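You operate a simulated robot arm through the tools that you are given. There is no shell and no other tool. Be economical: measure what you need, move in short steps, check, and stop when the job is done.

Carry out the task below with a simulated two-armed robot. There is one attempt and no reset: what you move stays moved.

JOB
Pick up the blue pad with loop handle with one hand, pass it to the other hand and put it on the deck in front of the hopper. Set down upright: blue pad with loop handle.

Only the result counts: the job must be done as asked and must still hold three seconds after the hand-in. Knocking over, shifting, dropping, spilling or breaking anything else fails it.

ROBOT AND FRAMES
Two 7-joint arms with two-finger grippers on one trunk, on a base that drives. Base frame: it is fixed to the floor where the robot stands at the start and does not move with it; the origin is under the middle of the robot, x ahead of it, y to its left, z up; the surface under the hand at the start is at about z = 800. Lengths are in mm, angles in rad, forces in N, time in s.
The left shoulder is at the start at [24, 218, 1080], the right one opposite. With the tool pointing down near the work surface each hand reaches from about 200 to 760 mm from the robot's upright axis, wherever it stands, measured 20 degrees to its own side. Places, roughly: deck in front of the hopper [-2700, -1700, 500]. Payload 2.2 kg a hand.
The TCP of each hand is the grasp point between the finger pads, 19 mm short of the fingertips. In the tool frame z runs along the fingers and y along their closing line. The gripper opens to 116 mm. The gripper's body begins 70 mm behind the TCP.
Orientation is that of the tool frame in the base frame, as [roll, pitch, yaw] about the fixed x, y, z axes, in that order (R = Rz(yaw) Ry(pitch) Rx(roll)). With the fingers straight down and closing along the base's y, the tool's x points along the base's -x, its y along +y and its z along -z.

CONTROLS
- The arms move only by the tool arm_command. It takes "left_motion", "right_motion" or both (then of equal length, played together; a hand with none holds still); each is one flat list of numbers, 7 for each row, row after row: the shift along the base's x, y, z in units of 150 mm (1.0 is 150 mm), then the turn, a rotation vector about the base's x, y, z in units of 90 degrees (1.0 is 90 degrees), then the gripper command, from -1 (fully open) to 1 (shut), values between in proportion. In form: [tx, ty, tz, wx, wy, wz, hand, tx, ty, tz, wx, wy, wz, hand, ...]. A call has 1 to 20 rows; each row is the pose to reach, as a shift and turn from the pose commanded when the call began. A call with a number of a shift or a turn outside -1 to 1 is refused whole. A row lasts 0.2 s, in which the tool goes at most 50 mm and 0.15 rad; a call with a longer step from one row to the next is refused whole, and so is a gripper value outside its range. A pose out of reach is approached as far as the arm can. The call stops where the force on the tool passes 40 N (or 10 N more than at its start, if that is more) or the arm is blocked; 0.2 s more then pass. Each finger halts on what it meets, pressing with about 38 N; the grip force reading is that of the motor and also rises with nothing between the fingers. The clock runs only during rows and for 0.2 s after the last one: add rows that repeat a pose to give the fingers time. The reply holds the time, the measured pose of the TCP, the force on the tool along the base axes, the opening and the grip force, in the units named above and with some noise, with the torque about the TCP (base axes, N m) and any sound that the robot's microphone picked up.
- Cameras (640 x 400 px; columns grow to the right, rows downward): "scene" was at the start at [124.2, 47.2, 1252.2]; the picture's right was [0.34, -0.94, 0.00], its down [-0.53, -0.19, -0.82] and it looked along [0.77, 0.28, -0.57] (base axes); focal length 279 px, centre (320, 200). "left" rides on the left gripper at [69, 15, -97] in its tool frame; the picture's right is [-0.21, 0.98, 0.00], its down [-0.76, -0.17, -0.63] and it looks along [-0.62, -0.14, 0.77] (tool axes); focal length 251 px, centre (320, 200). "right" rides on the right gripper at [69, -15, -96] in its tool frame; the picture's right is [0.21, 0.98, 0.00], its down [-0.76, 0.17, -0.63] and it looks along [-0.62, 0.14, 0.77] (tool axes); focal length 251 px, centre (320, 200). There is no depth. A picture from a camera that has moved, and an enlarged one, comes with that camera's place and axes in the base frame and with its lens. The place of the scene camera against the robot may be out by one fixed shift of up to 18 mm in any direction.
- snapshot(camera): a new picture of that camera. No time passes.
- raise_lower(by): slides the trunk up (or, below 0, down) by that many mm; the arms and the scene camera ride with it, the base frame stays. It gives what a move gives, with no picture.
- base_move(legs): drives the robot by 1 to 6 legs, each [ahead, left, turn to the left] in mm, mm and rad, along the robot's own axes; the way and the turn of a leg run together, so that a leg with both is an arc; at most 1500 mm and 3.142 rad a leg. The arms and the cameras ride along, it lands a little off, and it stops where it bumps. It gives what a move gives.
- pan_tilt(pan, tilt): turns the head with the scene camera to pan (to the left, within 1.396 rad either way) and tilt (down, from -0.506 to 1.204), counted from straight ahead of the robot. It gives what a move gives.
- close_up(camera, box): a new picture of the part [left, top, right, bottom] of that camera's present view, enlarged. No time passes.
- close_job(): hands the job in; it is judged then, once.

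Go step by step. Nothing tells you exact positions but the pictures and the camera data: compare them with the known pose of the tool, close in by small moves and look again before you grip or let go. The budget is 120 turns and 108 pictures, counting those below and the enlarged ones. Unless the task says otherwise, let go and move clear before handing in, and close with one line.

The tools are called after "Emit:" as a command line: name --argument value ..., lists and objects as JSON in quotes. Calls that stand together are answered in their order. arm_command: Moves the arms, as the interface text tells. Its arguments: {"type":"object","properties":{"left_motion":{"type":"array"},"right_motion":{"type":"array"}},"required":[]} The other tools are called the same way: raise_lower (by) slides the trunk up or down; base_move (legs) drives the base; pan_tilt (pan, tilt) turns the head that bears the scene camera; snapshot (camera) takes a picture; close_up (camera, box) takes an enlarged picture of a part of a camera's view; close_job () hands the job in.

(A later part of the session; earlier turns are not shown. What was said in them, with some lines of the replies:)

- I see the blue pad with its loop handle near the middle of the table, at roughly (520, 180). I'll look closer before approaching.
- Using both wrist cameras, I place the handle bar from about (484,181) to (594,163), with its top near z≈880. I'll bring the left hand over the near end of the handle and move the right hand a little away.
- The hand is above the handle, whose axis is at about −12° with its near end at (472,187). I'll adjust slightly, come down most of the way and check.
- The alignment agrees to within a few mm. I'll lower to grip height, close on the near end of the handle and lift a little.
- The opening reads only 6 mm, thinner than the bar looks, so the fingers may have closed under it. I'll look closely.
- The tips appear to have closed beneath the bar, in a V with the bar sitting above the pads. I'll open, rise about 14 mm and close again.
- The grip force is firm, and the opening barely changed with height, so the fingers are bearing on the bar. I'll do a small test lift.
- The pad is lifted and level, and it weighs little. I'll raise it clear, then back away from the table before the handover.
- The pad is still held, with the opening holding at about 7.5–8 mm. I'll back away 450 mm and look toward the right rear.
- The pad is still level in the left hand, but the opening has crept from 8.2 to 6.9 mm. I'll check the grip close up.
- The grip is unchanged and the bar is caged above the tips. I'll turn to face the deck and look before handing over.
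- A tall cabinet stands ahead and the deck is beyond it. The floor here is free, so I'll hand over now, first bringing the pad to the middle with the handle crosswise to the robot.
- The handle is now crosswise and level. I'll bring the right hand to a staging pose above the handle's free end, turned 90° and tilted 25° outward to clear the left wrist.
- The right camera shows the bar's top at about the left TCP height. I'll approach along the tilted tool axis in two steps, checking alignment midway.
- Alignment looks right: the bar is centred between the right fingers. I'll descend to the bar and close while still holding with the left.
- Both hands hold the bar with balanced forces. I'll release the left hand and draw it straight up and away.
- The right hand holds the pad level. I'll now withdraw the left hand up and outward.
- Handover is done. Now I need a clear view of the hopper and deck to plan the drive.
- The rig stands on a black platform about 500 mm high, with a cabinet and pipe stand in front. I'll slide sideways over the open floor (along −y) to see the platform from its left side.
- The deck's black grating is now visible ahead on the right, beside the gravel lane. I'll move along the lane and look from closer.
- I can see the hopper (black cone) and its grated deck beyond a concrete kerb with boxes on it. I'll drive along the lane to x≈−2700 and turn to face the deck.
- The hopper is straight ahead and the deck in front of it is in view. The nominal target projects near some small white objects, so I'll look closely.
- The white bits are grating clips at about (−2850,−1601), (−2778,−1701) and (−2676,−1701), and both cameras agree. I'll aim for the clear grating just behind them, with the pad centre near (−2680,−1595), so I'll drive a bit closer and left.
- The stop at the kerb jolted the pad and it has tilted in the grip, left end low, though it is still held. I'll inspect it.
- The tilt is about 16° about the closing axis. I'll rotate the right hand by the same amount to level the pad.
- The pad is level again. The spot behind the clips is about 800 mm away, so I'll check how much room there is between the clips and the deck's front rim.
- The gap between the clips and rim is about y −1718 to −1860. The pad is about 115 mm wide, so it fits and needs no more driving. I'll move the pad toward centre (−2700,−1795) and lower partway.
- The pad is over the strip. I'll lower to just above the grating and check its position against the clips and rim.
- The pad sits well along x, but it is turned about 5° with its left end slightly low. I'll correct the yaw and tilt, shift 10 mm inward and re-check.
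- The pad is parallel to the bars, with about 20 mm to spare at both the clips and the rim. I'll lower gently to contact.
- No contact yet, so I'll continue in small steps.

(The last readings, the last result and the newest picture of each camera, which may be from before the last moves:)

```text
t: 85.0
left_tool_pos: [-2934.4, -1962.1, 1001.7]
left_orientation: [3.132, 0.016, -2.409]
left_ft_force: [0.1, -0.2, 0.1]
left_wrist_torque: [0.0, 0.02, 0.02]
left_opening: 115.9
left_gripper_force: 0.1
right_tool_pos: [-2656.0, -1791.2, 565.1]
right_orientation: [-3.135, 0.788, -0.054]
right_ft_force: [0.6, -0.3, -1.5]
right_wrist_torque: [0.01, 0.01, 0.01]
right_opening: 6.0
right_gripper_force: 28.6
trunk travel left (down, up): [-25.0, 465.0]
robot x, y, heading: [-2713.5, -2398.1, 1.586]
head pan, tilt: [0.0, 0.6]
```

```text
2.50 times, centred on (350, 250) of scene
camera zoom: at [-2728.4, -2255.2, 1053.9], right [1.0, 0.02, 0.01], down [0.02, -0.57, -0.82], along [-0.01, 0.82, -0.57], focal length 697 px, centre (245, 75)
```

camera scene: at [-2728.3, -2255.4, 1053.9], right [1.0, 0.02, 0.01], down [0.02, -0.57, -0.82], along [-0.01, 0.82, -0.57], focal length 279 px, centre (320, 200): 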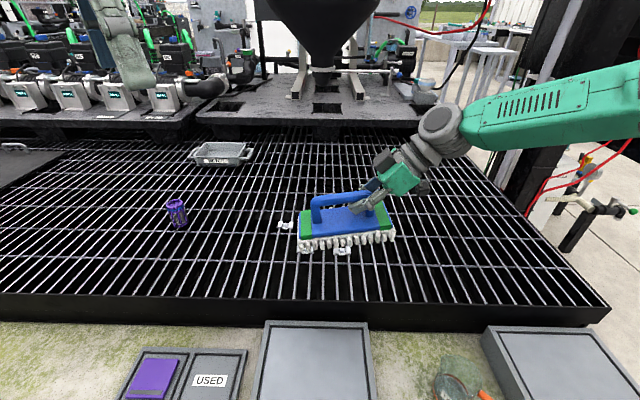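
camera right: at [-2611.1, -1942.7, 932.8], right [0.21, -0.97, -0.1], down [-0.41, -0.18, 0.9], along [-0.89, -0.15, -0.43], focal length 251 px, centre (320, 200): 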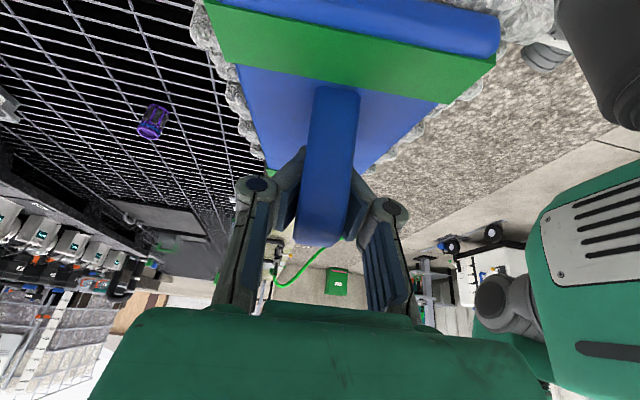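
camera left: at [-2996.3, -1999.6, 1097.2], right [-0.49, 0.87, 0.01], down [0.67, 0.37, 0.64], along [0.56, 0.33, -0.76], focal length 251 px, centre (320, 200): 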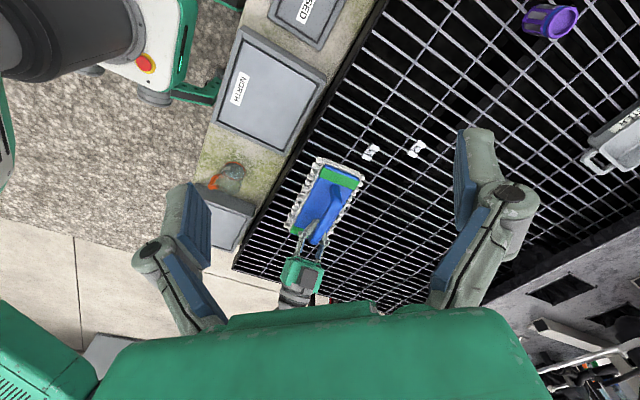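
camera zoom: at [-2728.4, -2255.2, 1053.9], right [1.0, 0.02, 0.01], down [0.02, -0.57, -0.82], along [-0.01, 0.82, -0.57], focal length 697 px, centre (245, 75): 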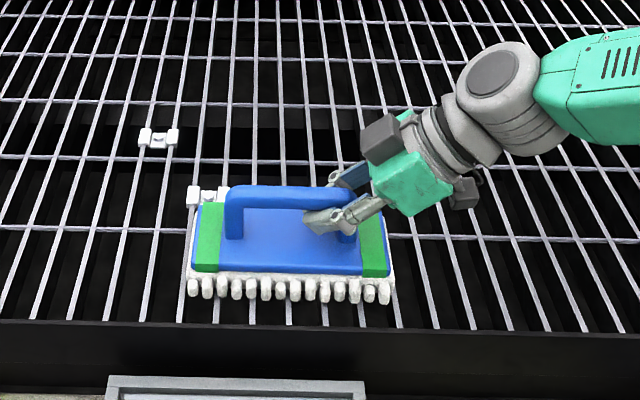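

Emit:
arm_command --right_motion '[0, 0, -0.017, 0, 0, 0, 1, 0, 0, -0.033, 0, 0, 0, 1, 0, 0, -0.033, 0, 0, 0, 1]'

Emit:
arm_command --right_motion '[0, 0, -0.017, 0, 0, 0, 1, 0, 0, -0.033, 0, 0, 0, 1, 0, 0, -0.033, 0, 0, 0, 1]'

Emit:
close_up --camera "scene" --box '[230, 170, 470, 330]'

Emit:
close_up --camera "left" --box '[220, 80, 480, 280]'

```text
t: 85.8
left_tool_pos: [-2932.3, -1962.4, 1001.7]
left_orientation: [3.133, 0.018, -2.408]
left_ft_force: [0.2, 0.2, -0.2]
left_wrist_torque: [0.0, 0.0, -0.02]
left_opening: 116.3
left_gripper_force: 0.1
right_tool_pos: [-2655.5, -1791.1, 560.8]
right_orientation: [-3.132, 0.789, -0.054]
right_ft_force: [1.6, -0.2, -0.4]
right_wrist_torque: [0.0, 0.01, -0.04]
right_opening: 0.0
right_gripper_force: 28.9
trunk travel left (down, up): [-25.0, 465.0]
robot x, y, heading: [-2714.6, -2400.0, 1.596]
head pan, tilt: [0.0, 0.6]
```

```text
t: 86.5
left_tool_pos: [-2935.4, -1963.2, 1000.4]
left_orientation: [3.133, 0.017, -2.408]
left_ft_force: [1.1, 0.7, 0.1]
left_wrist_torque: [-0.01, -0.03, -0.02]
left_opening: 115.8
left_gripper_force: 0.1
right_tool_pos: [-2656.7, -1792.3, 555.0]
right_orientation: [-3.133, 0.789, -0.052]
right_ft_force: [0.5, 0.1, -1.0]
right_wrist_torque: [0.01, 0.01, -0.01]
right_opening: 0.0
right_gripper_force: 27.9
trunk travel left (down, up): [-25.0, 465.0]
robot x, y, heading: [-2712.4, -2399.1, 1.586]
head pan, tilt: [0.0, 0.6]
```

```text
2.50 times, centred on (350, 250) of scene
camera zoom: at [-2728.4, -2255.4, 1053.9], right [1.0, 0.02, 0.01], down [0.02, -0.57, -0.82], along [-0.01, 0.82, -0.57], focal length 697 px, centre (245, 75)
```

zoom: 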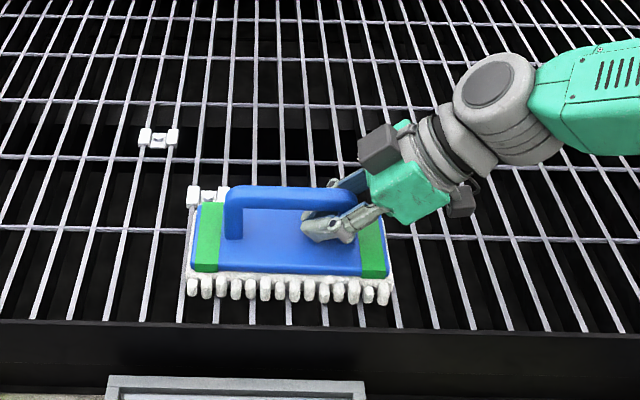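

```text
2.00 times, centred on (350, 180) of left
camera zoom: at [-2996.2, -1999.5, 1097.1], right [-0.49, 0.87, 0.01], down [0.67, 0.37, 0.64], along [0.56, 0.33, -0.76], focal length 503 px, centre (260, 240)
```

zoom: 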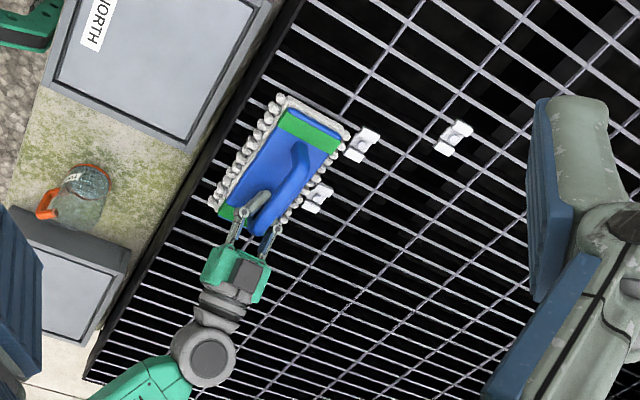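

The pad has stopped moving and rests on the deck, with the fingers now loose around the bar and the clips about 25 mm clear. I'll open and withdraw along the tool axis.

Emit:
arm_command --right_motion '[0, 0, 0, 0, 0, 0, 0.7, 0, 0, 0, 0, 0, 0, 0.4, 0, 0, 0, 0, 0, 0, 0, 0, 0, 0, 0, 0, 0, -0.2, 0, 0, 0, 0, 0, 0, -0.2]'

Emit:
close_up --camera "scene" --box '[230, 170, 470, 330]'

Emit:
snapshot --camera "right"

```text
t: 87.8
left_tool_pos: [-2934.2, -1962.3, 1002.2]
left_orientation: [3.133, 0.017, -2.408]
left_ft_force: [0.0, -0.2, 0.4]
left_wrist_torque: [-0.01, 0.0, 0.02]
left_opening: 115.9
left_gripper_force: 0.1
right_tool_pos: [-2657.6, -1792.1, 554.3]
right_orientation: [-3.133, 0.787, -0.054]
right_ft_force: [0.4, -0.3, 0.4]
right_wrist_torque: [0.0, 0.0, 0.0]
right_opening: 69.5
right_gripper_force: 0.0
trunk travel left (down, up): [-25.0, 465.0]
robot x, y, heading: [-2713.3, -2402.5, 1.591]
head pan, tilt: [0.0, 0.6]
```

```text
2.50 times, centred on (350, 250) of scene
camera zoom: at [-2728.4, -2255.4, 1053.9], right [1.0, 0.02, 0.01], down [0.02, -0.57, -0.82], along [-0.01, 0.82, -0.57], focal length 697 px, centre (245, 75)
```

zoom: 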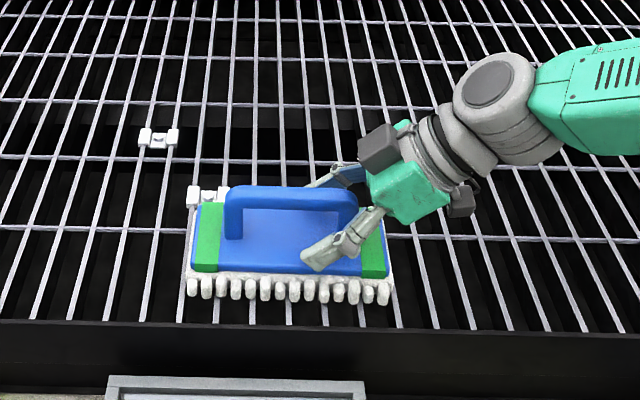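

```text
38 pictures are left
camera right: at [-2538.5, -1784.6, 573.5], right [0.09, -0.98, -0.16], down [-0.1, -0.17, 0.98], along [-0.99, -0.08, -0.11], focal length 251 px, centre (320, 200)
```

right: 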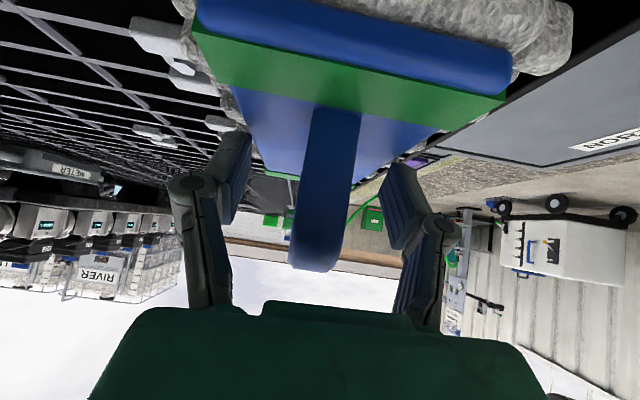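

The pad stayed in place on release, so I'll withdraw the right hand up and to the right.

Emit:
arm_command --right_motion '[0.1, 0, 0.11, 0, 0, 0, -0.2, 0.25, 0, 0.27, 0, 0, 0, -0.2, 0.45, 0, 0.47, 0, 0, 0, -0.2, 0.65, 0, 0.67, 0, 0, 0, -0.2, 0.8, 0, 0.85, 0, 0, 0, -0.2, 0.9, 0, 1, 0, 0, 0, -0.2]'

Emit:
snapshot --camera "scene"

Emit:
close_up --camera "scene" --box '[250, 170, 430, 320]'

Emit:
close_up --camera "left" --box '[220, 80, 480, 280]'

```text
t: 89.2
left_tool_pos: [-2933.3, -1963.1, 1000.7]
left_orientation: [3.133, 0.017, -2.409]
left_ft_force: [-0.2, 1.5, -1.2]
left_wrist_torque: [0.04, -0.01, -0.03]
left_opening: 115.9
left_gripper_force: 0.1
right_tool_pos: [-2522.1, -1792.4, 703.8]
right_orientation: [-3.134, 0.787, -0.053]
right_ft_force: [0.8, 0.8, -0.2]
right_wrist_torque: [0.04, -0.02, 0.04]
right_opening: 69.5
right_gripper_force: 0.1
trunk travel left (down, up): [-25.0, 465.0]
robot x, y, heading: [-2718.3, -2396.9, 1.592]
head pan, tilt: [0.0, 0.6]
```

```text
37 pictures are left
camera scene: at [-2727.6, -2256.0, 1054.0], right [1.0, 0.02, 0.01], down [0.02, -0.57, -0.82], along [-0.01, 0.82, -0.57], focal length 279 px, centre (320, 200)
```

scene: 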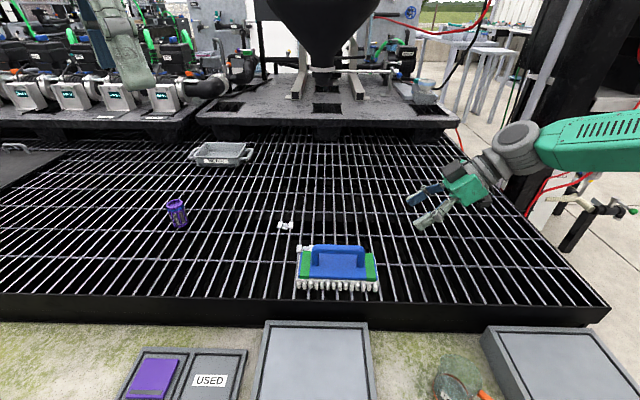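

```text
2.67 times, centred on (340, 245) of scene
camera zoom: at [-2727.6, -2256.0, 1054.0], right [1.0, 0.02, 0.01], down [0.02, -0.57, -0.82], along [-0.01, 0.82, -0.57], focal length 743 px, centre (267, 80)
```

zoom: 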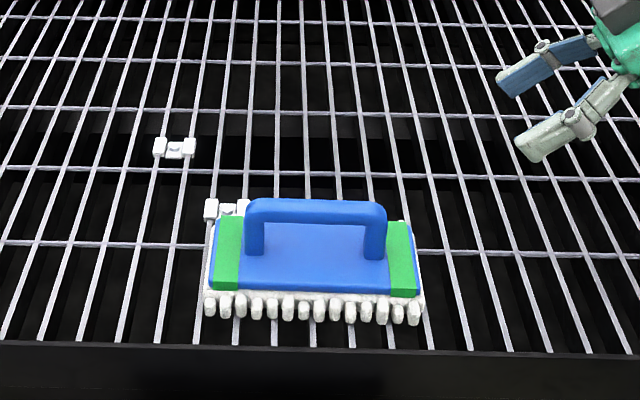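

```text
2.00 times, centred on (350, 180) of left
camera zoom: at [-2996.3, -1999.8, 1097.3], right [-0.49, 0.87, 0.01], down [0.67, 0.37, 0.64], along [0.56, 0.33, -0.76], focal length 503 px, centre (260, 240)
```

zoom: 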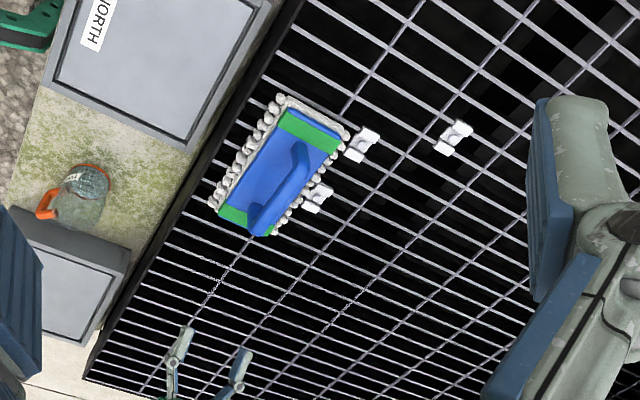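

The pad stands upright and level on the deck in front of the hopper, clear of the clips and rim, and both hands are empty and clear. I'm handing in.

Emit:
close_job

```text
The job is handed in.
```

I picked up the blue pad with the left hand, passed it to the right hand, and set it upright on the deck in front of the hopper, about 90 mm from the nominal spot to avoid the grating clips.
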